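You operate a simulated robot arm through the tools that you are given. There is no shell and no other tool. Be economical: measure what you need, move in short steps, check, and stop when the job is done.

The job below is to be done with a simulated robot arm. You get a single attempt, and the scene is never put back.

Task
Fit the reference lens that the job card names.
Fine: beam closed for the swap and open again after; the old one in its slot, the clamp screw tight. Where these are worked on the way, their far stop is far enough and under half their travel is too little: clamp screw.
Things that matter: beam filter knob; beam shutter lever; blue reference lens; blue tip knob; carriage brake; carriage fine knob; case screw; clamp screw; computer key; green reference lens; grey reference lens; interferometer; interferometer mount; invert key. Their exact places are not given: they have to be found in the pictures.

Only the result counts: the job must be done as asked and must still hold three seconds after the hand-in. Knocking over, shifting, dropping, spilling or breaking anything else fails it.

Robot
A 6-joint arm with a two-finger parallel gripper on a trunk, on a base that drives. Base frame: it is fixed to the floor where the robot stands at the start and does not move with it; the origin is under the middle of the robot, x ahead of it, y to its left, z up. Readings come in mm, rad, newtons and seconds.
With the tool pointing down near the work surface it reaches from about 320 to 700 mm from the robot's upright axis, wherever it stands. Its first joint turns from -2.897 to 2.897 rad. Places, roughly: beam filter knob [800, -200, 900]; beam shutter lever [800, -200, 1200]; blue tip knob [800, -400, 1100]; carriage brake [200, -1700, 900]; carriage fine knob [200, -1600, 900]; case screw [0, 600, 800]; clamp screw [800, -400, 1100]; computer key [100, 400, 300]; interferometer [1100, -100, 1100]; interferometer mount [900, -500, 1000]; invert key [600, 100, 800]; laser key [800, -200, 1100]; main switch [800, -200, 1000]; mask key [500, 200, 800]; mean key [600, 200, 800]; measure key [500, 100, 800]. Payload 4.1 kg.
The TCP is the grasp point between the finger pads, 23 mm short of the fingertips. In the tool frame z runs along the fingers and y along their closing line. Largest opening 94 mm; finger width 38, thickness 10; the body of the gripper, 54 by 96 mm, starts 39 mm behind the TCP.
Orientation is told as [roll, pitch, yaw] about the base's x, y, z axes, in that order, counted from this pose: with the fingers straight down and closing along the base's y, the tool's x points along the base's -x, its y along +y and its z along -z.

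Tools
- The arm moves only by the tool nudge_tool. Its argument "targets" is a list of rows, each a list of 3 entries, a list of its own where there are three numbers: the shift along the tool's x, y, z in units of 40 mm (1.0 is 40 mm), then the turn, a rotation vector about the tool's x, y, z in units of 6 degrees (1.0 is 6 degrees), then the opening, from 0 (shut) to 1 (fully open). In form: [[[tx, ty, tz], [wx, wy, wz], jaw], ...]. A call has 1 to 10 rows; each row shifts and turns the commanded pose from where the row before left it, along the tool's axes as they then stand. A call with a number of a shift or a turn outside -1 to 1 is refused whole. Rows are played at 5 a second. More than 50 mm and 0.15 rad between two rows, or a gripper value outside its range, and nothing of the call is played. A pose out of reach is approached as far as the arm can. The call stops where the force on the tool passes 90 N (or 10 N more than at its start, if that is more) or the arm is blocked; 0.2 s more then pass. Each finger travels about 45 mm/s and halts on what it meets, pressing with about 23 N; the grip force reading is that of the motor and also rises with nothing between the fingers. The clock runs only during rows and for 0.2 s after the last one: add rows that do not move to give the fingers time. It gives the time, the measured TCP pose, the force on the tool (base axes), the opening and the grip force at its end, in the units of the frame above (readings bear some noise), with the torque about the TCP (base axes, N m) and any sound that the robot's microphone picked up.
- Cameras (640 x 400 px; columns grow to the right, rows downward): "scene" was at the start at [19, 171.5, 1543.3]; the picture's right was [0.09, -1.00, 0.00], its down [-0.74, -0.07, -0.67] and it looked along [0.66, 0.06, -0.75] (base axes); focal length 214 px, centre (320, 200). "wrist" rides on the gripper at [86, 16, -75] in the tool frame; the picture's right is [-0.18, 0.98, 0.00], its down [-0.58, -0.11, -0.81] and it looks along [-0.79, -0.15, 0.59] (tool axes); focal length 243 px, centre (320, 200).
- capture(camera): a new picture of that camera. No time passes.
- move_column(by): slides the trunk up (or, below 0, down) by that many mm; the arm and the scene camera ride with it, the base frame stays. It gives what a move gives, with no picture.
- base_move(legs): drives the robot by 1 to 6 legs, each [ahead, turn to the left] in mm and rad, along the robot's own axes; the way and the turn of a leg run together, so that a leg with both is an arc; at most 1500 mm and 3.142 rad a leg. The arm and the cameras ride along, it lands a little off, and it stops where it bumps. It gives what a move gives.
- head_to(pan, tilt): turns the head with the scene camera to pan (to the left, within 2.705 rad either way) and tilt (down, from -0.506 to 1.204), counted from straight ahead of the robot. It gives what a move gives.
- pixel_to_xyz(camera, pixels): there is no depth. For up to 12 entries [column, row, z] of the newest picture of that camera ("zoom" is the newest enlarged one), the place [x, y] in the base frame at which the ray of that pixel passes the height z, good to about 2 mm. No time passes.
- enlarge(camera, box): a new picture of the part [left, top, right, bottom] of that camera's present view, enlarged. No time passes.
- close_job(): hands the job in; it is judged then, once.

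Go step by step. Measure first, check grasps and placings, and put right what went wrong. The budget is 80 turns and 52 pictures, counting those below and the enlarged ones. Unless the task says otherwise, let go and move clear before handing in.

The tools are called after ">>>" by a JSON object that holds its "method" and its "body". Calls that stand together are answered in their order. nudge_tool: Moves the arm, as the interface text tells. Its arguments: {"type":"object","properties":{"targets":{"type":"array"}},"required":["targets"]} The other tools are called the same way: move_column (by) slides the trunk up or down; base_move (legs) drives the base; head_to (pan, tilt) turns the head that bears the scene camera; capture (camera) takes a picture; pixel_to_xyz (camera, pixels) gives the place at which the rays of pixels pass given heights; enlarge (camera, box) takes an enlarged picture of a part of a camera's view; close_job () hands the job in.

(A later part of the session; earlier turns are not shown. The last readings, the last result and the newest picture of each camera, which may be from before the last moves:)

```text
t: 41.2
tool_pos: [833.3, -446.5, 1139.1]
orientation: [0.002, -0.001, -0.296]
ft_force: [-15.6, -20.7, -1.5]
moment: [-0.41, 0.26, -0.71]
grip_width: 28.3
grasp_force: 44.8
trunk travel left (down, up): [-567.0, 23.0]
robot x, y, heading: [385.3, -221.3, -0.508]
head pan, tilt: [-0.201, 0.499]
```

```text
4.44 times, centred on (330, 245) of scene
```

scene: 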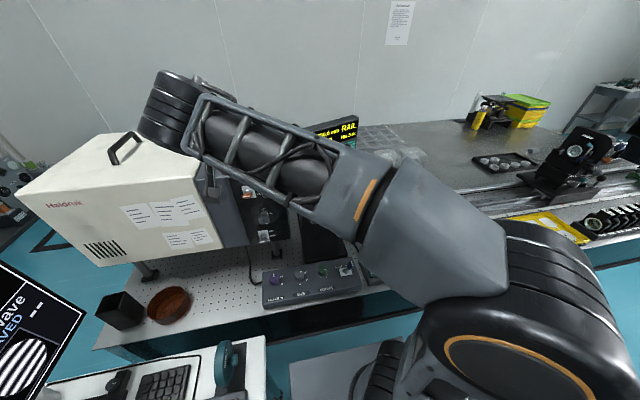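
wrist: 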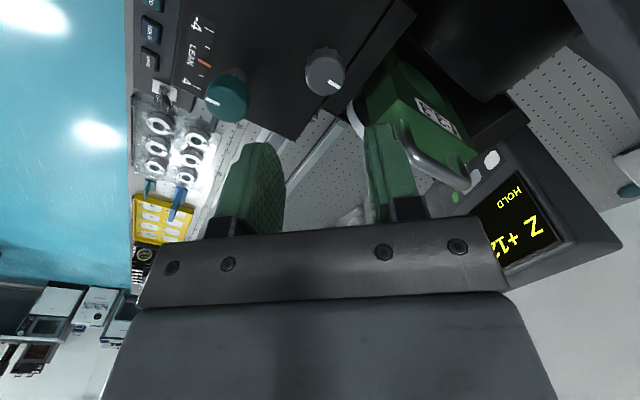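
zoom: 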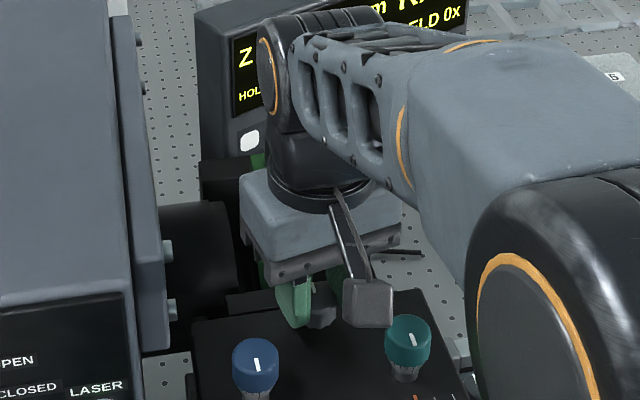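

Torque -0.71 N·m opposed the turn; I release and lift to see where the knob's mark went.

>>> {"method": "nudge_tool", "body": {"targets": [[[0, 0, 0], [0, 0, 0], 0.48], [[0, 0, 0], [0, 0, 0], 0.48], [[0, 0, -1], [0, 0, 0], 0.48], [[0, 0, -1], [0, 0, 0], 0.48]]}}

>>> {"method": "enlarge", "body": {"camera": "scene", "box": [280, 230, 360, 280]}}

```text
t: 42.2
tool_pos: [835.5, -442.1, 1218.6]
orientation: [0.001, -0.001, -0.295]
ft_force: [0.1, 0.3, 0.1]
moment: [0.01, 0.0, -0.03]
grip_width: 45.3
grasp_force: 0.0
trunk travel left (down, up): [-567.0, 23.0]
robot x, y, heading: [388.4, -222.3, -0.503]
head pan, tilt: [-0.201, 0.499]
```

```text
8.00 times, centred on (320, 255) of scene
```

zoom: 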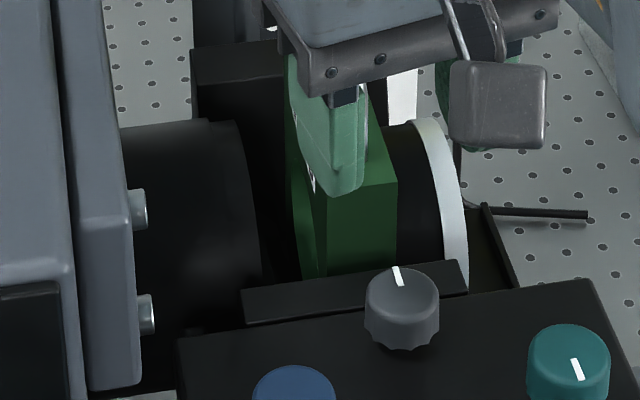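

The mark hasn't moved, so the knob is at its stop that way (or slipped). I re-grip and try clockwise, watching torque.

>>> {"method": "nudge_tool", "body": {"targets": [[[0, 0, 1], [0, 0, 0], 0.48], [[0, 0, 1.0], [0, 0, 0], 0.48], [[0, 0, 0.02], [0, 0, 0], 0], [[0, 0, 0], [0, 0, 0], 0], [[0, 0, 0], [0, 0, 0], 0], [[0, 0, 0], [0, 0, 1], 0], [[0, 0, 0], [0, 0, 1], 0], [[0, 0, 0], [0, 0, 1], 0], [[0, 0, 0], [0, 0, 1], 0], [[0, 0, 0], [0, 0, 1], 0]]}}

>>> {"method": "nudge_tool", "body": {"targets": [[[0, 0, 0], [0, 0, 1], 0], [[0, 0, 0], [0, 0, 1], 0], [[0, 0, 0], [0, 0, 1], 0], [[0, 0, 0], [0, 0, 1], 0], [[0, 0, 0], [0, 0, 1], 0]]}}

```text
t: 44.4
tool_pos: [835.3, -446.5, 1137.1]
orientation: [0.004, -0.001, -0.822]
ft_force: [3.0, -21.9, 14.3]
moment: [-0.96, -0.48, -0.01]
grip_width: 28.2
grasp_force: 44.9
trunk travel left (down, up): [-567.0, 23.0]
robot x, y, heading: [388.1, -223.7, -0.504]
head pan, tilt: [-0.201, 0.499]
```

```text
t: 45.6
tool_pos: [837.1, -445.8, 1138.1]
orientation: [0.002, 0.0, -1.344]
ft_force: [9.2, -18.5, 16.7]
moment: [-0.63, -0.35, 0.03]
grip_width: 28.4
grasp_force: 45.5
trunk travel left (down, up): [-567.0, 23.0]
robot x, y, heading: [389.0, -217.3, -0.509]
head pan, tilt: [-0.201, 0.499]
```

Clockwise turns with nearly no torque, so that's the loosening direction. I continue clockwise.

>>> {"method": "nudge_tool", "body": {"targets": [[[0, 0, 0], [0, 0, 1], 0], [[0, 0, 0], [0, 0, 1], 0], [[0, 0, 0], [0, 0, 1], 0], [[0, 0, 0], [0, 0, 1], 0], [[0, 0, 0], [0, 0, 1], 0], [[0, 0, 0], [0, 0, 1], 0], [[0, 0, 0], [0, 0, 1], 0], [[0, 0, 0], [0, 0, 1], 0], [[0, 0, 0], [0, 0, 1], 0], [[0, 0, 0], [0, 0, 1], 0]]}}

>>> {"method": "enlarge", "body": {"camera": "scene", "box": [280, 230, 360, 280]}}

```text
t: 46.5
tool_pos: [831.6, -446.2, 1138.9]
orientation: [0.005, -0.009, -1.41]
ft_force: [-18.5, -13.6, -4.5]
moment: [1.69, -10.31, 12.05]
grip_width: 38.0
grasp_force: 45.0
trunk travel left (down, up): [-567.0, 23.0]
robot x, y, heading: [386.3, -221.5, -0.51]
head pan, tilt: [-0.201, 0.499]
stopped in row 4: the arm was blocked; the commanded pose is now the measured one
```

```text
8.00 times, centred on (320, 255) of scene
```

zoom: 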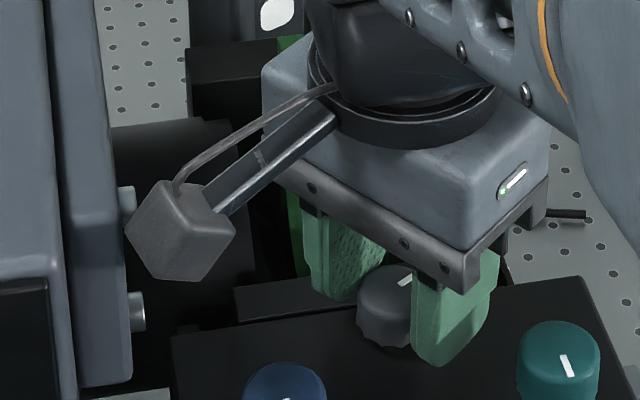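

The wrist camera block ran into the cabinet side; the knob mark (405,280) did turn clockwise. I back off at once, open, lift and rotate counter-clockwise for a new bite.

>>> {"method": "nudge_tool", "body": {"targets": [[[0, 0, 0], [0, 0, -1], 0.48], [[0, 0, 0], [0, 0, -1], 0.48], [[0, 0, 0], [0, 0, 0], 0.48], [[0, 0, -1], [0, 0, 0], 0.48], [[0, 0, -0.5], [0, 0, -1], 0.48], [[0, 0, 0], [0, 0, -1], 0.48], [[0, 0, 0], [0, 0, -1], 0.48], [[0, 0, 0], [0, 0, -1], 0.48], [[0, 0, 0], [0, 0, -1], 0.48], [[0, 0, 0], [0, 0, -1], 0.48]]}}

>>> {"method": "nudge_tool", "body": {"targets": [[[0, 0, 0], [0, 0, -1], 0.48], [[0, 0, 0], [0, 0, -1], 0.48], [[0, 0, 0], [0, 0, -1], 0.48], [[0, 0, 0], [0, 0, -1], 0.48], [[0, 0, 0], [0, 0, -1], 0.48], [[0, 0, 0], [0, 0, -1], 0.48], [[0, 0, 0], [0, 0, -1], 0.48], [[0, 0, 0], [0, 0, -1], 0.48], [[0, 0, 0], [0, 0, -1], 0.48], [[0, 0, 0], [0, 0, -1], 0.48]]}}

>>> {"method": "enlarge", "body": {"camera": "scene", "box": [250, 200, 400, 290]}}

```text
t: 48.7
tool_pos: [834.1, -443.5, 1196.2]
orientation: [-0.006, 0.003, -0.603]
ft_force: [-0.2, 0.0, 0.5]
moment: [0.05, -0.03, 0.0]
grip_width: 45.1
grasp_force: 0.0
trunk travel left (down, up): [-567.0, 23.0]
robot x, y, heading: [391.9, -224.3, -0.5]
head pan, tilt: [-0.201, 0.499]
```

```text
t: 50.9
tool_pos: [834.1, -443.1, 1195.5]
orientation: [0.0, 0.007, 0.443]
ft_force: [0.3, -0.3, 0.2]
moment: [-0.03, -0.01, 0.02]
grip_width: 44.9
grasp_force: 0.0
trunk travel left (down, up): [-567.0, 23.0]
robot x, y, heading: [387.0, -220.8, -0.505]
head pan, tilt: [-0.201, 0.499]
```

```text
4.27 times, centred on (325, 245) of scene
```

zoom: 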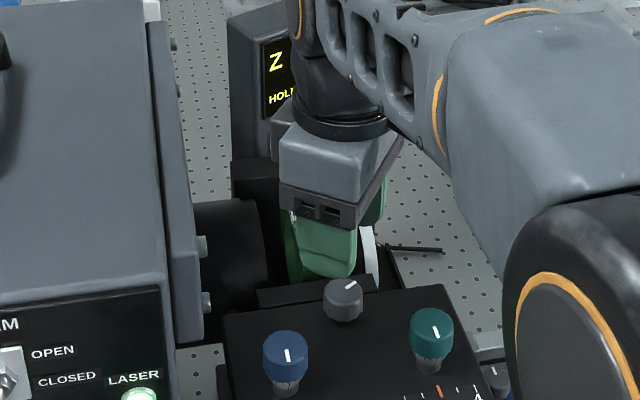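

Nothing shifted, and the knob's mark is ~60° clockwise from before. I re-centre on the knob, grip again and keep turning clockwise.

>>> {"method": "nudge_tool", "body": {"targets": [[[-0.025, -0.12, 1], [0, 0, 0], 0.48], [[0, 0, 0.45], [0, 0, 0], 0.48], [[0, 0, 0], [0, 0, 0], 0], [[0, 0, 0], [0, 0, 0], 0], [[0, 0, 0], [0, 0, 0], 0], [[0, 0, 0], [0, 0, 1], 0], [[0, 0, 0], [0, 0, 1], 0], [[0, 0, 0], [0, 0, 1], 0], [[0, 0, 0], [0, 0, 1], 0], [[0, 0, 0], [0, 0, 1], 0]]}}

>>> {"method": "nudge_tool", "body": {"targets": [[[0, 0, 0], [0, 0, 1], 0], [[0, 0, 0], [0, 0, 1], 0], [[0, 0, 0], [0, 0, 1], 0], [[0, 0, 0], [0, 0, 1], 0], [[0, 0, 0], [0, 0, 1], 0]]}}

>>> {"method": "nudge_tool", "body": {"targets": [[[0, 0, 0], [0, 0, 1], 0], [[0, 0, 0], [0, 0, 1], 0], [[0, 0, 0], [0, 0, 1], 0], [[0, 0, 0], [0, 0, 1], 0]]}}

```text
t: 53.1
tool_pos: [837.0, -447.4, 1137.4]
orientation: [-0.002, 0.005, -0.085]
ft_force: [2.6, -5.2, 3.0]
moment: [0.2, -0.24, 0.02]
grip_width: 28.7
grasp_force: 45.4
trunk travel left (down, up): [-567.0, 23.0]
robot x, y, heading: [386.0, -221.9, -0.503]
head pan, tilt: [-0.201, 0.499]
```

```text
t: 54.3
tool_pos: [836.9, -448.5, 1138.4]
orientation: [-0.003, 0.005, -0.606]
ft_force: [2.6, -4.3, 6.6]
moment: [0.86, 0.88, 0.0]
grip_width: 28.6
grasp_force: 44.7
trunk travel left (down, up): [-567.0, 23.0]
robot x, y, heading: [386.9, -217.1, -0.5]
head pan, tilt: [-0.201, 0.499]
```

```text
t: 55.3
tool_pos: [836.4, -447.8, 1137.9]
orientation: [-0.005, 0.004, -1.029]
ft_force: [3.1, -2.6, 6.8]
moment: [1.11, 0.34, -0.01]
grip_width: 28.7
grasp_force: 44.6
trunk travel left (down, up): [-567.0, 23.0]
robot x, y, heading: [387.2, -220.2, -0.502]
head pan, tilt: [-0.201, 0.499]
```

Still free (~145° so far). I take another bite: release, lift, rotate back to a larger angle, regrip, and turn.

>>> {"method": "nudge_tool", "body": {"targets": [[[0, 0, 0], [0, 0, 0], 0.48], [[0, 0, 0], [0, 0, 0], 0.48], [[0, 0, -1], [0, 0, 0], 0.48], [[0, 0, -0.5], [0, 0, -1], 0.48], [[0, 0, 0], [0, 0, -1], 0.48], [[0, 0, 0], [0, 0, -1], 0.48], [[0, 0, 0], [0, 0, -1], 0.48], [[0, 0, 0], [0, 0, -1], 0.48], [[0, 0, 0], [0, 0, -1], 0.48], [[0, 0, 0], [0, 0, -1], 0.48]]}}

>>> {"method": "nudge_tool", "body": {"targets": [[[0, 0, 0], [0, 0, -1], 0.48], [[0, 0, 0], [0, 0, -1], 0.48], [[0, 0, 0], [0, 0, -1], 0.48], [[0, 0, 0], [0, 0, -1], 0.48], [[0, 0, 0], [0, 0, -1], 0.48], [[0, 0, 0], [0, 0, -1], 0.48], [[0, 0, 0], [0, 0, -1], 0.48], [[0, 0, 0], [0, 0, -1], 0.48], [[0, 0, 0], [0, 0, -1], 0.48], [[0, 0, 0], [0, 0, -1], 0.48]]}}

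>>> {"method": "enlarge", "body": {"camera": "scene", "box": [250, 200, 400, 290]}}

```text
t: 57.5
tool_pos: [836.6, -447.6, 1197.5]
orientation: [-0.002, 0.007, -0.29]
ft_force: [-0.9, 0.7, -0.5]
moment: [-0.02, -0.03, 0.01]
grip_width: 45.0
grasp_force: 0.0
trunk travel left (down, up): [-567.0, 23.0]
robot x, y, heading: [383.6, -220.1, -0.504]
head pan, tilt: [-0.201, 0.499]
```

```text
t: 59.7
tool_pos: [837.1, -447.6, 1198.4]
orientation: [0.004, 0.006, 0.758]
ft_force: [-0.3, 0.1, -1.1]
moment: [-0.01, 0.02, 0.01]
grip_width: 45.0
grasp_force: 0.1
trunk travel left (down, up): [-567.0, 23.0]
robot x, y, heading: [386.6, -221.8, -0.502]
head pan, tilt: [-0.201, 0.499]
```

```text
4.27 times, centred on (325, 245) of scene
```

zoom: 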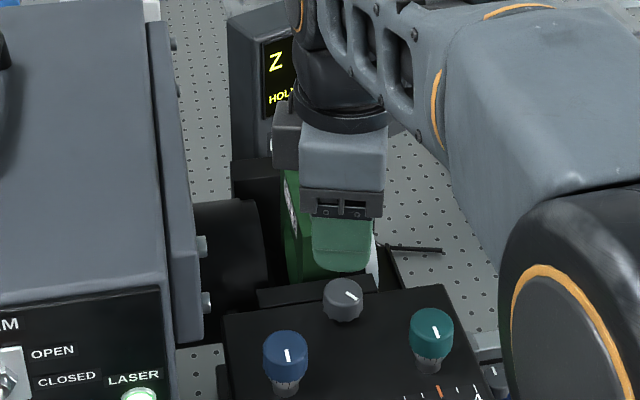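

The mark now points right-forward (~140° turned). Next bite.

>>> {"method": "nudge_tool", "body": {"targets": [[[0, 0, 1], [0, 0, 0], 0.48], [[0, 0, 0.5], [0, 0, 0], 0.48], [[0, 0, 0], [0, 0, 0], 0], [[0, 0, 0], [0, 0, 0], 0], [[0, 0, 0], [0, 0, 0], 0], [[0, 0, 0], [0, 0, 1], 0], [[0, 0, 0], [0, 0, 1], 0], [[0, 0, 0], [0, 0, 1], 0], [[0, 0, 0], [0, 0, 1], 0], [[0, 0, 0], [0, 0, 1], 0]]}}

>>> {"method": "nudge_tool", "body": {"targets": [[[0, 0, 0], [0, 0, 1], 0], [[0, 0, 0], [0, 0, 1], 0], [[0, 0, 0], [0, 0, 1], 0], [[0, 0, 0], [0, 0, 1], 0], [[0, 0, 0], [0, 0, 1], 0]]}}

>>> {"method": "nudge_tool", "body": {"targets": [[[0, 0, 0], [0, 0, 1], 0], [[0, 0, 0], [0, 0, 1], 0], [[0, 0, 0], [0, 0, 1], 0], [[0, 0, 0], [0, 0, 1], 0], [[0, 0, 0], [0, 0, 1], 0], [[0, 0, 0], [0, 0, 1], 0], [[0, 0, 0], [0, 0, 1], 0]]}}

```text
t: 61.9
tool_pos: [837.3, -446.4, 1137.6]
orientation: [0.0, 0.007, 0.228]
ft_force: [7.2, -5.7, -7.2]
moment: [0.04, -1.26, 0.0]
grip_width: 28.2
grasp_force: 44.9
trunk travel left (down, up): [-567.0, 23.0]
robot x, y, heading: [388.9, -221.8, -0.502]
head pan, tilt: [-0.201, 0.499]
```

```text
t: 63.1
tool_pos: [836.6, -447.3, 1138.4]
orientation: [-0.004, 0.007, -0.295]
ft_force: [-0.9, -4.0, -4.3]
moment: [0.04, 0.24, 0.14]
grip_width: 28.6
grasp_force: 45.0
trunk travel left (down, up): [-567.0, 23.0]
robot x, y, heading: [388.8, -223.4, -0.503]
head pan, tilt: [-0.201, 0.499]
```

```text
t: 64.7
tool_pos: [837.2, -447.1, 1137.4]
orientation: [-0.006, 0.001, -1.027]
ft_force: [-1.0, 0.3, 0.4]
moment: [0.17, -0.01, 0.17]
grip_width: 28.7
grasp_force: 45.0
trunk travel left (down, up): [-567.0, 23.0]
robot x, y, heading: [385.7, -222.6, -0.502]
head pan, tilt: [-0.201, 0.499]
```

A resistance of ~0.15 N·m appeared midway: perhaps the far stop. I release, lift and check the mark.

>>> {"method": "nudge_tool", "body": {"targets": [[[0, 0, 0], [0, 0, 0], 0.48], [[0, 0, 0], [0, 0, 0], 0.48], [[0, 0, -1], [0, 0, 0], 0.48], [[0, 0, -0.5], [0, 0, -1], 0.48], [[0, 0, 0], [0, 0, -1], 0.48], [[0, 0, 0], [0, 0, -1], 0.48], [[0, 0, 0], [0, 0, -1], 0.48], [[0, 0, 0], [0, 0, -1], 0.48]]}}

>>> {"method": "enlarge", "body": {"camera": "scene", "box": [290, 235, 370, 285]}}

```text
t: 66.5
tool_pos: [837.2, -447.1, 1197.9]
orientation: [-0.004, 0.005, -0.499]
ft_force: [0.2, 0.8, -0.1]
moment: [-0.01, 0.03, 0.01]
grip_width: 45.1
grasp_force: 0.1
trunk travel left (down, up): [-567.0, 23.0]
robot x, y, heading: [385.1, -219.7, -0.504]
head pan, tilt: [-0.201, 0.499]
```

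```text
8.00 times, centred on (330, 260) of scene
```

zoom: 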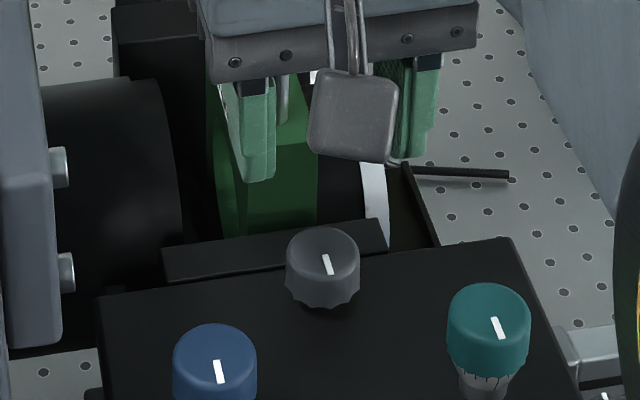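

The mark now points to the front, exactly opposite: 180° to the far stop, clamp loose. I back up and raise to locate the lens handle precisely.

>>> {"method": "nudge_tool", "body": {"targets": [[[0, 0, -1], [0, 0, 0], 0.7], [[0, 0, -1], [0, 0, 0], 0.7], [[1, 0, -0.5], [0, 0, 0], 0.7], [[1, 0, 0], [0, 0, 0], 0.7]]}}

>>> {"method": "enlarge", "body": {"camera": "wrist", "box": [220, 100, 420, 225]}}

>>> {"method": "enlarge", "body": {"camera": "scene", "box": [270, 180, 370, 260]}}

```text
t: 67.5
tool_pos: [766.0, -407.8, 1298.3]
orientation: [-0.004, 0.004, -0.501]
ft_force: [-0.3, 0.2, -0.4]
moment: [0.0, -0.04, -0.01]
grip_width: 65.7
grasp_force: 0.0
trunk travel left (down, up): [-567.0, 23.0]
robot x, y, heading: [386.9, -223.4, -0.503]
head pan, tilt: [-0.201, 0.499]
```

```text
3.20 times, centred on (320, 162) of wrist
```

zoom: 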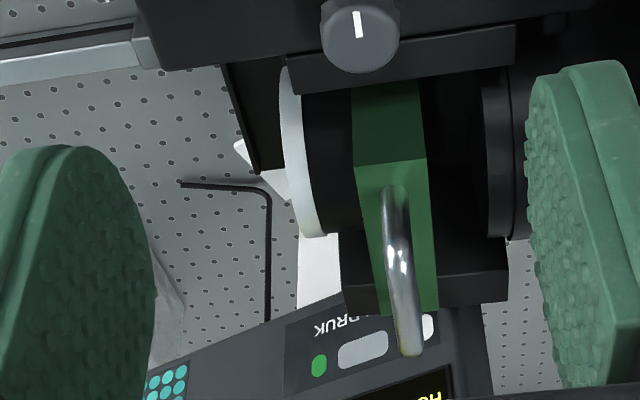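

```text
5.00 times, centred on (320, 220) of scene
```

zoom: 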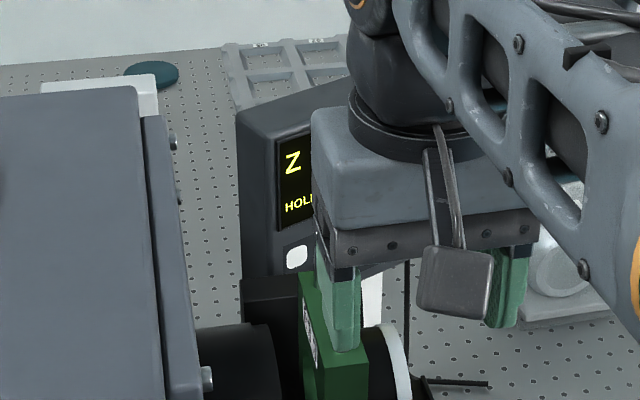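

Computed from the wrist zoom (343,159)/(348,210): plate spans n'≈996–1094, handle centre n'≈1045, l≈13, bar z≈1168. I move over it, descend and grip.

>>> {"method": "nudge_tool", "body": {"targets": [[[-0.887, 0.015, 0], [0, 0, 0], 0.6], [[-0.887, 0.015, 0], [0, 0, 0], 0.6], [[-0.887, 0.015, 0], [0, 0, 0], 0.6], [[-0.887, 0.015, 0], [0, 0, 0], 0.6], [[-0.887, 0.015, 0], [0, 0, 0], 0.6], [[0, 0, 1], [0, 0, 0], 0.6], [[0, 0, 1], [0, 0, 0], 0.6], [[0, 0, 0.8], [0, 0, 0], 0.6], [[0, 0, 0.4], [0, 0, 0], 0.6]]}}

>>> {"method": "enlarge", "body": {"camera": "scene", "box": [270, 180, 370, 260]}}

```text
t: 69.5
tool_pos: [923.3, -490.9, 1168.9]
orientation: [-0.005, 0.003, -0.499]
ft_force: [0.3, 0.6, 0.1]
moment: [0.03, -0.04, 0.0]
grip_width: 56.6
grasp_force: 0.1
trunk travel left (down, up): [-567.0, 23.0]
robot x, y, heading: [387.6, -220.6, -0.501]
head pan, tilt: [-0.201, 0.499]
```

```text
5.00 times, centred on (320, 220) of scene
```

zoom: 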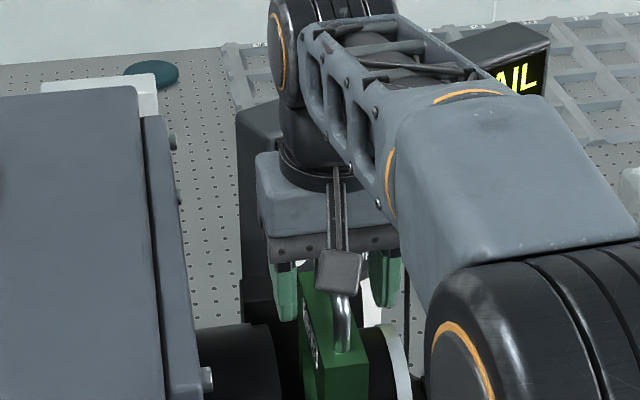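

The handle sits between the fingers. I close and test-lift 40 mm.

>>> {"method": "nudge_tool", "body": {"targets": [[[0, 0, 0], [0, 0, 0], 0], [[0, 0, 0], [0, 0, 0], 0], [[0, 0, 0], [0, 0, 0], 0], [[0, 0, 0], [0, 0, 0], 0], [[0, 0, -0.1], [0, 0, 0], 0], [[0, 0, -0.2], [0, 0, 0], 0], [[0, 0, -0.2], [0, 0, 0], 0]]}}

```text
t: 71.1
tool_pos: [923.7, -491.3, 1189.8]
orientation: [-0.005, 0.005, -0.5]
ft_force: [-0.6, 0.5, -5.0]
moment: [0.1, -0.03, -0.01]
grip_width: 11.8
grasp_force: 22.6
trunk travel left (down, up): [-567.0, 23.0]
robot x, y, heading: [390.6, -220.6, -0.501]
head pan, tilt: [-0.201, 0.499]
```

Lifting with 5 N load and an 11.8 mm grip on the bar. I lift clear and check.

>>> {"method": "nudge_tool", "body": {"targets": [[[0, 0, -0.4], [0, 0, 0], 0], [[0, 0, -0.5], [0, 0, 0], 0], [[0, 0, -0.5], [0, 0, 0], 0], [[0, 0, -0.5], [0, 0, 0], 0], [[0, 0, -0.5], [0, 0, 0], 0], [[0, 0, -0.5], [0, 0, 0], 0], [[0, 0, -0.5], [0, 0, 0], 0]]}}

>>> {"method": "enlarge", "body": {"camera": "scene", "box": [250, 130, 390, 270]}}

```text
t: 72.7
tool_pos: [924.2, -489.8, 1324.4]
orientation: [-0.005, 0.007, -0.502]
ft_force: [-0.4, 0.2, -5.2]
moment: [0.08, -0.02, 0.01]
grip_width: 11.6
grasp_force: 22.5
trunk travel left (down, up): [-567.0, 23.0]
robot x, y, heading: [389.2, -218.5, -0.504]
head pan, tilt: [-0.201, 0.499]
```

```text
2.86 times, centred on (320, 200) of scene
```

zoom: 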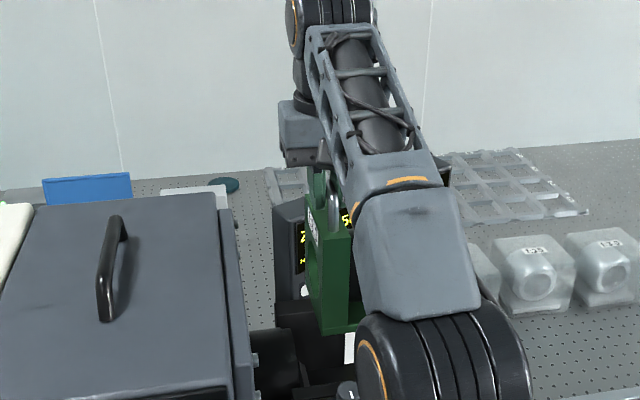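

The green lens is out cleanly. I drive back along the aisle, offsetting slightly toward the desk, ready to reach the case at the left.

>>> {"method": "base_move", "body": {"legs": [[-130, 0], [0, -0.1], [-490, 0], [0, 0.1]]}}

>>> {"method": "nudge_tool", "body": {"targets": [[[1, 0, 0], [0, 0, 0], 0], [[1, 0, 0], [0, 0, 0], 0], [[1, 0, 0], [0, 0, 0], 0], [[1, 0, 0], [0, 0, 0], 0], [[1, 0, 0], [0, 0, 0], 0]]}}

>>> {"method": "head_to", "body": {"pan": 1.5, "tilt": 0.85}}

>>> {"method": "capture", "body": {"camera": "scene"}}

```text
t: 76.8
tool_pos: [394.5, -230.6, 1322.9]
orientation: [-0.005, 0.005, -0.62]
ft_force: [1.4, 0.0, -5.9]
moment: [0.01, 0.02, 0.0]
grip_width: 11.6
grasp_force: 23.0
trunk travel left (down, up): [-567.0, 23.0]
robot x, y, heading: [-112.0, 88.7, -0.624]
head pan, tilt: [-0.201, 0.499]
stopped in leg 3: the robot was blocked; the commanded pose is now the measured one
```

```text
t: 78.0
tool_pos: [228.1, -114.7, 1325.8]
orientation: [-0.005, 0.003, -0.622]
ft_force: [-0.7, 0.5, -5.1]
moment: [0.03, -0.01, -0.02]
grip_width: 11.7
grasp_force: 22.8
trunk travel left (down, up): [-567.0, 23.0]
robot x, y, heading: [-115.7, 88.4, -0.628]
head pan, tilt: [-0.201, 0.499]
```

```text
t: 79.8
tool_pos: [230.1, -115.8, 1324.8]
orientation: [-0.005, 0.005, -0.62]
ft_force: [0.4, 0.4, -5.9]
moment: [0.0, 0.02, -0.01]
grip_width: 11.7
grasp_force: 23.3
trunk travel left (down, up): [-567.0, 23.0]
robot x, y, heading: [-110.9, 92.0, -0.624]
head pan, tilt: [1.499, 0.85]
```

```text
5 pictures are left
```

scene: 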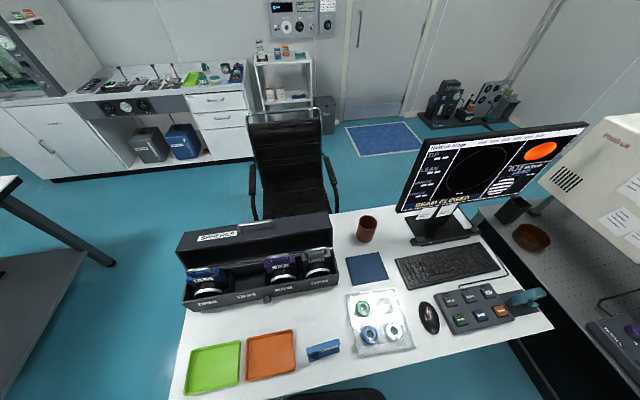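

The drive stopped at a light bump near the desk but the robot is well placed; the screen says BEAM CLOSED. I enlarge the case for slot positions.

>>> {"method": "enlarge", "body": {"camera": "scene", "box": [172, 208, 348, 318]}}

```text
3.64 times, centred on (260, 263) of scene
```

zoom: 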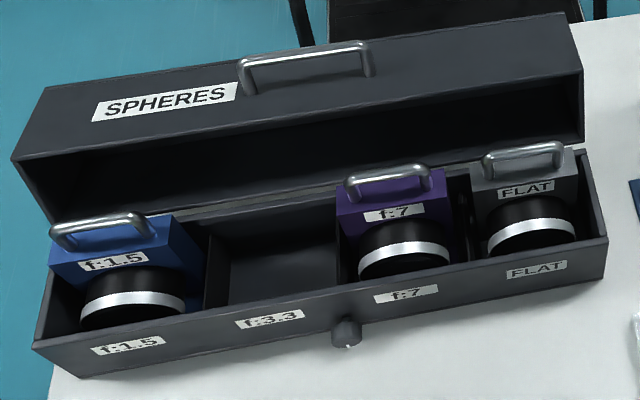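

I query case corners and handle bar ends at candidate heights.

>>> {"method": "pixel_to_xyz", "body": {"camera": "zoom", "pixels": [[82, 378, 750], [605, 282, 750], [487, 158, 880], [563, 147, 880], [487, 158, 920], [563, 147, 920], [348, 181, 900], [436, 170, 900], [52, 228, 900], [150, 218, 900], [36, 343, 800], [606, 240, 800]]}}

>>> {"method": "pixel_to_xyz", "body": {"camera": "zoom", "pixels": [[206, 308, 800], [340, 285, 800], [462, 262, 800], [212, 228, 800], [336, 205, 800], [475, 200, 850], [576, 182, 850], [472, 190, 850], [36, 343, 820], [606, 240, 820], [345, 327, 790], [525, 152, 1000]]}}

```text
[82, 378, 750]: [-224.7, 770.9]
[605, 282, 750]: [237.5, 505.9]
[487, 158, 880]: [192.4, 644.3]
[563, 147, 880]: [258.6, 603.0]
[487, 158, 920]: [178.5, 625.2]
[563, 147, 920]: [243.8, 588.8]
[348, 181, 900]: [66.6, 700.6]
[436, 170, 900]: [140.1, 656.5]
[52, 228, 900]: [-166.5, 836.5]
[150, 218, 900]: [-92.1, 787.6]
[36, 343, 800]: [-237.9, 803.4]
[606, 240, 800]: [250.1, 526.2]
```

```text
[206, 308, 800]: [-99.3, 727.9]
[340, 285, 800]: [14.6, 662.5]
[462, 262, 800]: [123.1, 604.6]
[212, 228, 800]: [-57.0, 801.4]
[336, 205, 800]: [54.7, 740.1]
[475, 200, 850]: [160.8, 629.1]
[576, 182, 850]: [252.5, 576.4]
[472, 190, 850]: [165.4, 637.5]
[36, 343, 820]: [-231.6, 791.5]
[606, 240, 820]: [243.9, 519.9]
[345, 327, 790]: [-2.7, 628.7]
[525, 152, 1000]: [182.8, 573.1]
```

Case: handles align at z≈900 with pitch ≈133 mm, so the f:3.3 slot is midway between blue and purple. For a second viewpoint, I lower the column 300 mm and enlarge again.

>>> {"method": "move_column", "body": {"by": -300}}

>>> {"method": "enlarge", "body": {"camera": "scene", "box": [130, 80, 370, 230]}}

```text
t: 82.8
tool_pos: [230.1, -114.9, 1025.5]
orientation: [-0.005, 0.004, -0.621]
ft_force: [0.0, 0.1, -6.2]
moment: [0.04, 0.0, 0.01]
grip_width: 11.9
grasp_force: 23.2
trunk travel left (down, up): [-267.0, 323.0]
robot x, y, heading: [-112.7, 92.9, -0.629]
head pan, tilt: [1.499, 0.85]
```

```text
2.67 times, centred on (250, 155) of scene
```

zoom: 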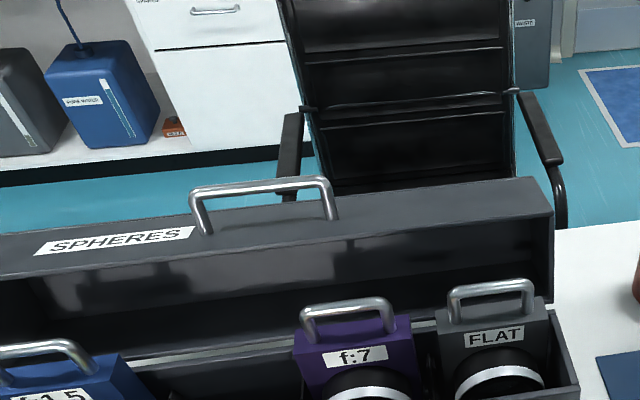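

The lower view shows the bars: grey mid (491,287), purple mid (349,305), blue mid (38,347). I query them for triangulation.

>>> {"method": "pixel_to_xyz", "body": {"camera": "zoom", "pixels": [[491, 288, 880], [491, 288, 900], [491, 288, 920], [349, 306, 880], [349, 306, 900], [349, 306, 920], [38, 347, 900], [448, 293, 900], [533, 286, 900], [545, 298, 860], [437, 308, 860], [38, 347, 920]]}}

```text
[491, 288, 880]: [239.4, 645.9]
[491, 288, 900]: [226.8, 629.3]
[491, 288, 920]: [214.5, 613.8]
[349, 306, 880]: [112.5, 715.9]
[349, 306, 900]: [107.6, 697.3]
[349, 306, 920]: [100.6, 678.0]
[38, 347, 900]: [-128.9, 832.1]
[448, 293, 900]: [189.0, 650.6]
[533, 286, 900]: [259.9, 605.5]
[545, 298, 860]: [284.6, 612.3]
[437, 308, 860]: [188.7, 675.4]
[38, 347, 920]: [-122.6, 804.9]
```

Triangulated handle bars: z≈935, grey at (207,602), f:3.3 slot centre at ≈(-14,721). I check the open lid's near edge height for clearance.

>>> {"method": "pixel_to_xyz", "body": {"camera": "zoom", "pixels": [[553, 213, 920], [553, 213, 960], [553, 213, 1000], [553, 302, 880], [553, 302, 920], [200, 255, 960], [200, 255, 1000], [580, 390, 850], [560, 312, 850]]}}

```text
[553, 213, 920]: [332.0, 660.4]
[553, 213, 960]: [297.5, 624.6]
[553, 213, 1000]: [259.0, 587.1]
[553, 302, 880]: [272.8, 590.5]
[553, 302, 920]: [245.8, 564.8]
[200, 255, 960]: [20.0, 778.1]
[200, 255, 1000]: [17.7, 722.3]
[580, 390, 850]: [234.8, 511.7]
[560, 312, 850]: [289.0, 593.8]
```

Lid's near edge is at l≈715, z≈940, well behind the handle row (l''≈622). I raise the column 80 mm, align yaw to -0.51 and swing the lens around toward the f:3.3 slot.

>>> {"method": "move_column", "body": {"by": 80}}

>>> {"method": "nudge_tool", "body": {"targets": [[[0, 0, 0], [0, 0, -0.53], 0], [[0, 0, 0], [0, 0, -0.53], 0], [[0.535, 0.767, 0], [0, 0, 0], 0], [[0.535, 0.767, 0], [0, 0, 0], 0], [[0.535, 0.767, 0], [0, 0, 0], 0], [[0.535, 0.767, 0], [0, 0, 0], 0], [[0.535, 0.767, 0], [0, 0, 0], 0], [[0.535, 0.767, 0], [0, 0, 0], 0]]}}

>>> {"method": "nudge_tool", "body": {"targets": [[[0.535, 0.767, 0], [0, 0, 0], 0], [[0.535, 0.767, 0], [0, 0, 0], 0], [[0.535, 0.767, 0], [0, 0, 0], 0], [[0.535, 0.767, 0], [0, 0, 0], 0], [[0.535, 0.767, 0], [0, 0, 0], 0], [[0.535, 0.767, 0], [0, 0, 0], 0]]}}

>>> {"method": "nudge_tool", "body": {"targets": [[[0.76, 0.504, 0], [0, 0, 0], 0], [[0.76, 0.504, 0], [0, 0, 0], 0], [[0.76, 0.504, 0], [0, 0, 0], 0], [[0.76, 0.504, 0], [0, 0, 0], 0], [[0.76, 0.504, 0], [0, 0, 0], 0], [[0.76, 0.504, 0], [0, 0, 0], 0], [[0.76, 0.504, 0], [0, 0, 0], 0], [[0.76, 0.504, 0], [0, 0, 0], 0]]}}

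```text
t: 84.0
tool_pos: [229.9, -115.0, 1104.3]
orientation: [-0.007, 0.003, -0.621]
ft_force: [1.4, -0.3, -4.4]
moment: [0.06, 0.05, -0.02]
grip_width: 11.7
grasp_force: 22.9
trunk travel left (down, up): [-347.0, 243.0]
robot x, y, heading: [-111.6, 92.2, -0.622]
head pan, tilt: [1.499, 0.85]
```

```text
t: 85.8
tool_pos: [207.3, 107.3, 1105.6]
orientation: [-0.005, 0.002, -0.512]
ft_force: [0.0, 0.5, -5.6]
moment: [-0.01, 0.04, 0.02]
grip_width: 11.9
grasp_force: 23.3
trunk travel left (down, up): [-347.0, 243.0]
robot x, y, heading: [-113.1, 91.4, -0.624]
head pan, tilt: [1.499, 0.85]
```

```text
t: 87.2
tool_pos: [183.9, 330.7, 1103.4]
orientation: [-0.005, 0.004, -0.507]
ft_force: [0.6, -0.3, -5.8]
moment: [0.05, 0.04, -0.01]
grip_width: 11.9
grasp_force: 22.5
trunk travel left (down, up): [-347.0, 243.0]
robot x, y, heading: [-110.9, 94.2, -0.627]
head pan, tilt: [1.499, 0.85]
```

```text
t: 89.2
tool_pos: [119.0, 563.1, 1106.7]
orientation: [0.004, 0.005, -0.644]
ft_force: [1.1, 0.2, -5.8]
moment: [0.0, 0.05, -0.02]
grip_width: 11.5
grasp_force: 23.0
out of reach, approached as far as the arm can: row 8
trunk travel left (down, up): [-347.0, 243.0]
robot x, y, heading: [-118.8, 89.5, -0.624]
head pan, tilt: [1.499, 0.85]
stopped in row 8: the arm was blocked; the commanded pose is now the measured one
```

The arm was blocked (0 tool force, so likely by the head mast or joint limits on that side) before reaching the slot. I retrace the arm to the front, raise the column, and will instead turn the base to face the desk.

>>> {"method": "nudge_tool", "body": {"targets": [[[-0.76, -0.504, 0], [0, 0, 0], 0], [[-0.76, -0.504, 0], [0, 0, 0], 0], [[-0.76, -0.504, 0], [0, 0, 0], 0], [[-0.76, -0.504, 0], [0, 0, 0], 0], [[-0.535, -0.767, 0], [0, 0, 0], 0], [[-0.535, -0.767, 0], [0, 0, 0], 0], [[-0.535, -0.767, 0], [0, 0, 0], 0], [[-0.535, -0.767, 0], [0, 0, 0], 0]]}}

>>> {"method": "nudge_tool", "body": {"targets": [[[-0.535, -0.767, 0], [0, 0, 0], 0], [[-0.535, -0.767, 0], [0, 0, 0], 0], [[-0.535, -0.767, 0], [0, 0, 0], 0], [[-0.535, -0.767, 0], [0, 0, 0], 0], [[-0.535, -0.767, 0], [0, 0, 0], 0], [[-0.535, -0.767, 0], [0, 0, 0], 0], [[-0.535, -0.767, 0], [0, 0, 0], 0]]}}

>>> {"method": "move_column", "body": {"by": 220}}

```text
t: 91.0
tool_pos: [161.9, 275.6, 1108.6]
orientation: [0.001, 0.005, -0.641]
ft_force: [0.1, -0.1, -5.9]
moment: [0.03, 0.02, 0.0]
grip_width: 11.9
grasp_force: 22.8
trunk travel left (down, up): [-347.0, 243.0]
robot x, y, heading: [-113.2, 93.1, -0.624]
head pan, tilt: [1.499, 0.85]
```

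```text
t: 92.5
tool_pos: [152.3, 12.9, 1105.9]
orientation: [0.002, 0.006, -0.641]
ft_force: [-0.4, -0.1, -5.6]
moment: [0.06, 0.02, 0.01]
grip_width: 11.5
grasp_force: 23.2
trunk travel left (down, up): [-347.0, 243.0]
robot x, y, heading: [-113.9, 88.4, -0.625]
head pan, tilt: [1.499, 0.85]
```

```text
t: 94.9
tool_pos: [153.3, 13.1, 1325.0]
orientation: [0.002, 0.008, -0.64]
ft_force: [0.0, -0.2, -5.5]
moment: [0.06, 0.0, 0.0]
grip_width: 11.9
grasp_force: 22.9
trunk travel left (down, up): [-567.0, 23.0]
robot x, y, heading: [-116.7, 87.9, -0.625]
head pan, tilt: [1.499, 0.85]
```

Arm is back in front at a safe height. I drive: ahead, turn, back, and turn to face the desk.

>>> {"method": "nudge_tool", "body": {"targets": [[[-1, -0.3, 0], [0, 0, 0], 0], [[-1, -0.3, 0], [0, 0, 0], 0], [[-1, -0.3, 0], [0, 0, 0], 0]]}}

>>> {"method": "base_move", "body": {"legs": [[80, 0], [0, 0.41], [-140, 0]]}}

```text
t: 95.7
tool_pos: [228.6, -88.4, 1324.3]
orientation: [0.002, 0.008, -0.641]
ft_force: [0.4, -0.4, -5.1]
moment: [0.04, 0.03, -0.03]
grip_width: 11.9
grasp_force: 22.8
trunk travel left (down, up): [-567.0, 23.0]
robot x, y, heading: [-114.2, 89.9, -0.628]
head pan, tilt: [1.499, 0.85]
```

```text
t: 98.9
tool_pos: [197.1, 47.4, 1325.4]
orientation: [0.0, 0.006, -0.227]
ft_force: [-0.5, 0.4, -5.0]
moment: [0.03, 0.02, 0.03]
grip_width: 11.7
grasp_force: 23.0
trunk travel left (down, up): [-567.0, 23.0]
robot x, y, heading: [-188.2, 69.7, -0.21]
head pan, tilt: [1.499, 0.85]
```

No bump this time. Now I turn to face the desk (heading ≈1.06).

>>> {"method": "base_move", "body": {"legs": [[0, 1.27]]}}

```text
t: 100.9
tool_pos: [172.8, 219.9, 1324.6]
orientation: [-0.001, 0.008, 0.235]
ft_force: [-0.7, 0.6, -4.8]
moment: [-0.03, 0.05, 0.02]
grip_width: 11.9
grasp_force: 23.6
trunk travel left (down, up): [-567.0, 23.0]
robot x, y, heading: [-182.0, 71.9, 0.228]
head pan, tilt: [1.499, 0.85]
stopped in leg 1: the robot was blocked; the commanded pose is now the measured one
```

Blocked at heading 0.23, probably a chassis corner against the protruding drawer pedestal. I back away 90 mm, then finish the turn.

>>> {"method": "base_move", "body": {"legs": [[-95, 0], [0, 0.83]]}}

```text
t: 104.1
tool_pos: [-143.3, 410.2, 1325.3]
orientation: [0.002, 0.008, 1.055]
ft_force: [-0.1, -0.3, -5.6]
moment: [-0.05, 0.02, 0.02]
grip_width: 12.0
grasp_force: 23.5
trunk travel left (down, up): [-567.0, 23.0]
robot x, y, heading: [-275.4, 46.7, 1.064]
head pan, tilt: [1.499, 0.85]
```

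Facing the desk now at l''≈-93. I drive forward 80 mm and rotate the tool 90° clockwise to realign the lens.

>>> {"method": "base_move", "body": {"legs": [[80, 0]]}}

>>> {"method": "nudge_tool", "body": {"targets": [[[0, 0, 0], [0, 0, 1], 0], [[0, 0, 0], [0, 0, 1], 0], [[0, 0, 0], [0, 0, 1], 0], [[0, 0, 0], [0, 0, 1], 0], [[0, 0, 0], [0, 0, 1], 0], [[0, 0, 0], [0, 0, 1], 0], [[0, 0, 0], [0, 0, 1], 0], [[0, 0, 0], [0, 0, 1], 0], [[0, 0, 0], [0, 0, 1], 0], [[0, 0, 0], [0, 0, 1], 0]]}}

>>> {"method": "nudge_tool", "body": {"targets": [[[0, 0, 0], [0, 0, 1], 0], [[0, 0, 0], [0, 0, 1], 0], [[0, 0, 0], [0, 0, 1], 0], [[0, 0, 0], [0, 0, 1], 0], [[0, 0, 0], [0, 0, 0.95], 0]]}}

```text
t: 105.2
tool_pos: [-102.3, 480.7, 1324.3]
orientation: [0.002, 0.007, 1.056]
ft_force: [0.4, 0.0, -6.6]
moment: [-0.05, 0.02, 0.0]
grip_width: 12.2
grasp_force: 22.8
trunk travel left (down, up): [-567.0, 23.0]
robot x, y, heading: [-239.6, 117.2, 1.057]
head pan, tilt: [1.499, 0.85]
```

```text
t: 107.4
tool_pos: [-102.6, 479.3, 1324.7]
orientation: [-0.006, 0.006, 0.008]
ft_force: [-0.4, -0.1, -5.0]
moment: [-0.03, 0.07, 0.0]
grip_width: 11.9
grasp_force: 22.9
trunk travel left (down, up): [-567.0, 23.0]
robot x, y, heading: [-235.2, 122.3, 1.06]
head pan, tilt: [1.499, 0.85]
```

```text
t: 108.6
tool_pos: [-103.1, 480.7, 1323.9]
orientation: [-0.008, 0.002, -0.51]
ft_force: [0.3, 0.1, -5.3]
moment: [0.02, 0.07, 0.0]
grip_width: 11.9
grasp_force: 22.7
trunk travel left (down, up): [-567.0, 23.0]
robot x, y, heading: [-233.9, 117.8, 1.061]
head pan, tilt: [1.499, 0.85]
```

Lens aligned (yaw -0.51). I lower to z≈1090 and move over the f:3.3 slot.

>>> {"method": "nudge_tool", "body": {"targets": [[[0, 0, 1], [0, 0, 0], 0], [[0, 0, 1], [0, 0, 0], 0], [[0, 0, 1], [0, 0, 0], 0], [[0, 0, 1], [0, 0, 0], 0], [[0, 0, 1], [0, 0, 0], 0], [[0, 0, 0.8], [0, 0, 0], 0]]}}

>>> {"method": "nudge_tool", "body": {"targets": [[[0.145, 0.9, 0], [0, 0, 0], 0], [[0.145, 0.9, 0], [0, 0, 0], 0], [[0.145, 0.9, 0], [0, 0, 0], 0], [[0.145, 0.9, 0], [0, 0, 0], 0], [[0.145, 0.9, 0], [0, 0, 0], 0], [[0.145, 0.9, 0], [0, 0, 0], 0], [[0.145, 0.9, 0], [0, 0, 0], 0], [[0, 0, 0], [0, 0, 0], 0]]}}

>>> {"method": "head_to", "body": {"pan": -0.1, "tilt": 0.9}}

>>> {"method": "capture", "body": {"camera": "scene"}}

```text
t: 110.0
tool_pos: [-104.2, 479.6, 1091.5]
orientation: [-0.004, 0.002, -0.51]
ft_force: [0.1, 0.2, -4.7]
moment: [0.05, 0.04, 0.01]
grip_width: 12.1
grasp_force: 23.0
trunk travel left (down, up): [-567.0, 23.0]
robot x, y, heading: [-234.0, 116.7, 1.055]
head pan, tilt: [1.499, 0.85]
```

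```text
t: 111.8
tool_pos: [-17.1, 718.2, 1091.7]
orientation: [-0.007, 0.002, -0.509]
ft_force: [0.6, -0.1, -5.7]
moment: [0.01, 0.06, 0.0]
grip_width: 12.0
grasp_force: 22.9
trunk travel left (down, up): [-567.0, 23.0]
robot x, y, heading: [-235.5, 118.7, 1.057]
head pan, tilt: [1.499, 0.85]
```

```text
t: 113.5
tool_pos: [-16.4, 718.2, 1091.0]
orientation: [-0.007, 0.002, -0.511]
ft_force: [0.5, -0.5, -5.4]
moment: [0.03, 0.01, -0.01]
grip_width: 11.9
grasp_force: 23.4
trunk travel left (down, up): [-567.0, 23.0]
robot x, y, heading: [-232.3, 115.5, 1.063]
head pan, tilt: [-0.099, 0.901]
```

```text
2 pictures are left
```

scene: 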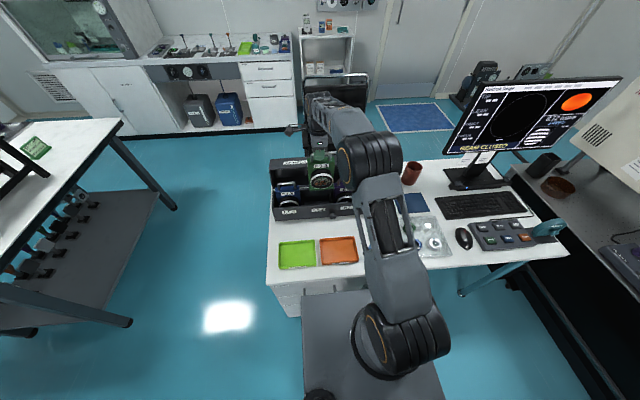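

All good: the green lens hovers over its slot between blue and purple. I descend carefully, watching force.

>>> {"method": "nudge_tool", "body": {"targets": [[[0, 0.06, 0.5], [0, 0, 0], 0], [[0, 0, 0.5], [0, 0, 0], 0], [[0, 0, 0.5], [0, 0, 0], 0], [[0, 0, 0.4], [0, 0, 0], 0], [[0, 0, 0.3], [0, 0, 0], 0], [[0, 0, 0.3], [0, 0, 0], 0]]}}

>>> {"method": "nudge_tool", "body": {"targets": [[[0, 0, 0.25], [0, 0, 0], 0], [[0, 0, 0.25], [0, 0, 0], 0], [[0, 0, 0.25], [0, 0, 0], 0]]}}

```text
t: 114.9
tool_pos: [-17.1, 718.0, 1008.4]
orientation: [0.022, 0.006, -0.508]
ft_force: [-7.0, -15.0, 81.4]
moment: [0.24, -0.81, -0.02]
grip_width: 12.2
grasp_force: 23.0
trunk travel left (down, up): [-567.0, 23.0]
robot x, y, heading: [-236.9, 120.3, 1.065]
head pan, tilt: [-0.099, 0.901]
```

```text
t: 115.2
tool_pos: [-12.9, 725.4, 1009.8]
orientation: [0.034, 0.009, -0.508]
ft_force: [0.3, -5.2, 37.9]
moment: [0.11, -0.64, -0.04]
grip_width: 11.9
grasp_force: 23.2
trunk travel left (down, up): [-567.0, 23.0]
robot x, y, heading: [-232.7, 118.6, 1.062]
head pan, tilt: [-0.099, 0.901]
stopped in row 1: the force on the tool passed its limit at 98 N (the readings are from after the stop); the commanded pose is now the measured one
```

Contact at TCP z≈1009, about where the lens bottom meets the case's rim (845). I spend a picture to see what it's touching.

>>> {"method": "enlarge", "body": {"camera": "scene", "box": [262, 140, 364, 222]}}

```text
4.88 times, centred on (313, 181) of scene
```

zoom: 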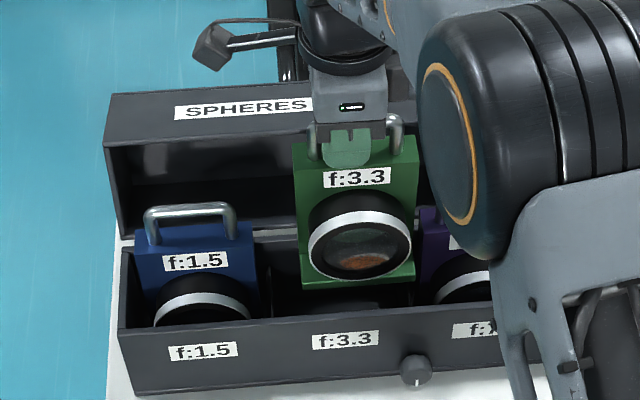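

The picture shows the green plate's lower right edge touching the right-hand divider (≈415,285) with a gap of ~28 px on the left, so it must shift toward −n. I query rays to quantify both axes.

>>> {"method": "pixel_to_xyz", "body": {"camera": "zoom", "pixels": [[190, 208, 935], [190, 208, 920], [305, 288, 835], [414, 283, 835], [268, 250, 845], [274, 312, 845], [355, 112, 1012], [299, 288, 835], [118, 333, 845], [414, 310, 845], [355, 165, 980], [195, 250, 903]]}}

```text
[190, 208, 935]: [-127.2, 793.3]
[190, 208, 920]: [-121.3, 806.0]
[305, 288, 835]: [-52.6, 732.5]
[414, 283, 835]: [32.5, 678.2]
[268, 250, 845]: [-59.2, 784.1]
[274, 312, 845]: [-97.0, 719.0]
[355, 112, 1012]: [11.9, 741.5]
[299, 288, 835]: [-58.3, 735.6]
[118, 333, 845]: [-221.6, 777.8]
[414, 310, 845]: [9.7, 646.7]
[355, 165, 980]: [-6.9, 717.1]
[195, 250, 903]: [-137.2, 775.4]
```

Green plate spans n''≈-406…-303 (centre -355) while the slot is -435…-307 (centre -371): the lens sits 11 mm off in the grip. I lift a little, shift -15 mm, level, and descend again.

>>> {"method": "nudge_tool", "body": {"targets": [[[0, 0, -0.4], [0, 0, 0], 0], [[0.19, -0.02, 0], [0.17, -0.1, 0], 0], [[0.19, -0.02, 0], [0.17, -0.1, 0], 0], [[0, 0, 0.2], [0, 0, 0], 0], [[0, 0, 0.2], [0, 0, 0], 0], [[0, 0, 0.2], [0, 0, 0], 0]]}}

```text
t: 116.6
tool_pos: [-28.5, 730.6, 993.3]
orientation: [-0.019, -0.015, -0.507]
ft_force: [0.2, -0.4, -5.7]
moment: [0.05, 0.05, 0.03]
grip_width: 11.8
grasp_force: 22.9
trunk travel left (down, up): [-567.0, 23.0]
robot x, y, heading: [-234.1, 113.2, 1.056]
head pan, tilt: [-0.099, 0.901]
```

Now it slides in freely at z=993. I continue downward to seat it.

>>> {"method": "nudge_tool", "body": {"targets": [[[0, 0, 0.25], [-0.06, 0.06, 0], 0], [[0, 0, 0.25], [-0.06, 0.06, 0], 0], [[0, 0, 0.25], [0, 0, 0], 0], [[0, 0, 0.25], [0, 0, 0], 0]]}}

>>> {"method": "nudge_tool", "body": {"targets": [[[0, 0, 0.12], [0, 0, 0], 0], [[0, 0, 0.12], [0, 0, 0], 0]]}}

```text
t: 117.6
tool_pos: [-28.0, 729.1, 953.2]
orientation: [-0.005, -0.004, -0.51]
ft_force: [0.4, 0.4, -5.6]
moment: [0.04, 0.06, 0.0]
grip_width: 12.0
grasp_force: 22.3
trunk travel left (down, up): [-567.0, 23.0]
robot x, y, heading: [-234.8, 117.3, 1.058]
head pan, tilt: [-0.099, 0.901]
```

```text
t: 118.2
tool_pos: [-28.1, 729.6, 944.2]
orientation: [-0.005, -0.004, -0.508]
ft_force: [-0.3, -0.4, -4.8]
moment: [0.04, 0.03, 0.03]
grip_width: 11.9
grasp_force: 22.5
trunk travel left (down, up): [-567.0, 23.0]
robot x, y, heading: [-233.4, 115.3, 1.064]
head pan, tilt: [-0.099, 0.901]
```

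>>> {"method": "nudge_tool", "body": {"targets": [[[0, 0, 0.08], [0, 0, 0], 0], [[0, 0, 0.08], [0, 0, 0], 0]]}}

>>> {"method": "nudge_tool", "body": {"targets": [[[0, 0, 0.06], [0, 0, 0], 0], [[0, 0, 0.06], [0, 0, 0], 0]]}}

>>> {"method": "nudge_tool", "body": {"targets": [[[0, 0, 0.06], [0, 0, 0], 0], [[0, 0, 0.06], [0, 0, 0], 0]]}}

```text
t: 118.8
tool_pos: [-28.4, 730.0, 938.0]
orientation: [-0.005, -0.004, -0.508]
ft_force: [0.6, -0.7, -5.9]
moment: [0.02, 0.05, -0.01]
grip_width: 12.0
grasp_force: 23.3
trunk travel left (down, up): [-567.0, 23.0]
robot x, y, heading: [-233.3, 118.3, 1.061]
head pan, tilt: [-0.099, 0.901]
```

```text
t: 119.4
tool_pos: [-28.0, 729.5, 933.0]
orientation: [-0.005, -0.003, -0.506]
ft_force: [0.0, 0.8, -5.1]
moment: [0.04, 0.03, -0.01]
grip_width: 11.9
grasp_force: 23.1
trunk travel left (down, up): [-567.0, 23.0]
robot x, y, heading: [-238.7, 113.9, 1.066]
head pan, tilt: [-0.099, 0.901]
```

```text
t: 120.0
tool_pos: [-29.9, 728.9, 929.5]
orientation: [-0.005, -0.004, -0.508]
ft_force: [1.4, -0.7, -5.2]
moment: [0.01, 0.08, 0.0]
grip_width: 11.8
grasp_force: 23.1
trunk travel left (down, up): [-567.0, 23.0]
robot x, y, heading: [-237.4, 115.2, 1.061]
head pan, tilt: [-0.099, 0.901]
```

Still hanging freely (load ≈5 N) at z=929.5. I continue in small steps until the load is taken.

>>> {"method": "nudge_tool", "body": {"targets": [[[0, 0, 0.08], [0, 0, 0], 0], [[0, 0, 0.05], [0, 0, 0], 0]]}}

>>> {"method": "nudge_tool", "body": {"targets": [[[0, 0, 0.06], [0, 0, 0], 0], [[0, 0, 0.06], [0, 0, 0], 0]]}}

>>> {"method": "nudge_tool", "body": {"targets": [[[0, 0, 0.06], [0, 0, 0], 0], [[0, 0, 0.06], [0, 0, 0], 0]]}}

```text
t: 120.6
tool_pos: [-27.9, 729.2, 926.1]
orientation: [0.002, -0.003, -0.51]
ft_force: [2.4, 2.3, 9.4]
moment: [0.26, 0.51, -0.1]
grip_width: 12.0
grasp_force: 23.3
trunk travel left (down, up): [-567.0, 23.0]
robot x, y, heading: [-231.1, 120.0, 1.056]
head pan, tilt: [-0.099, 0.901]
```

```text
t: 121.2
tool_pos: [-27.2, 729.2, 923.8]
orientation: [0.006, 0.0, -0.511]
ft_force: [5.8, 8.7, 37.8]
moment: [0.09, -0.02, -0.18]
grip_width: 11.9
grasp_force: 22.9
trunk travel left (down, up): [-567.0, 23.0]
robot x, y, heading: [-233.4, 113.1, 1.059]
head pan, tilt: [-0.099, 0.901]
```

```text
t: 121.8
tool_pos: [-26.2, 730.7, 923.1]
orientation: [0.016, 0.002, -0.51]
ft_force: [8.8, 10.0, 53.1]
moment: [-0.6, -0.27, -0.14]
grip_width: 11.8
grasp_force: 22.7
trunk travel left (down, up): [-567.0, 23.0]
robot x, y, heading: [-234.2, 116.8, 1.059]
head pan, tilt: [-0.099, 0.901]
```

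Seated: the floor takes the load at TCP z≈926. I relieve the pressure, release and lift straight up.

>>> {"method": "nudge_tool", "body": {"targets": [[[0, 0, -0.1], [0, 0, 0], 0], [[0, 0, 0], [0, 0, 0], 0.35], [[0, 0, 0], [0, 0, 0], 0.35], [[0, 0, -0.3], [0, 0, 0], 0.35], [[0, 0, -1], [0, 0, 0], 0.35], [[0, 0, -1], [0, 0, 0], 0.35]]}}

```text
t: 123.2
tool_pos: [-29.1, 729.1, 1008.1]
orientation: [-0.007, -0.003, -0.508]
ft_force: [0.3, -0.5, 0.1]
moment: [-0.01, 0.0, -0.01]
grip_width: 33.1
grasp_force: 0.0
trunk travel left (down, up): [-567.0, 23.0]
robot x, y, heading: [-234.9, 118.0, 1.063]
head pan, tilt: [-0.099, 0.901]
```

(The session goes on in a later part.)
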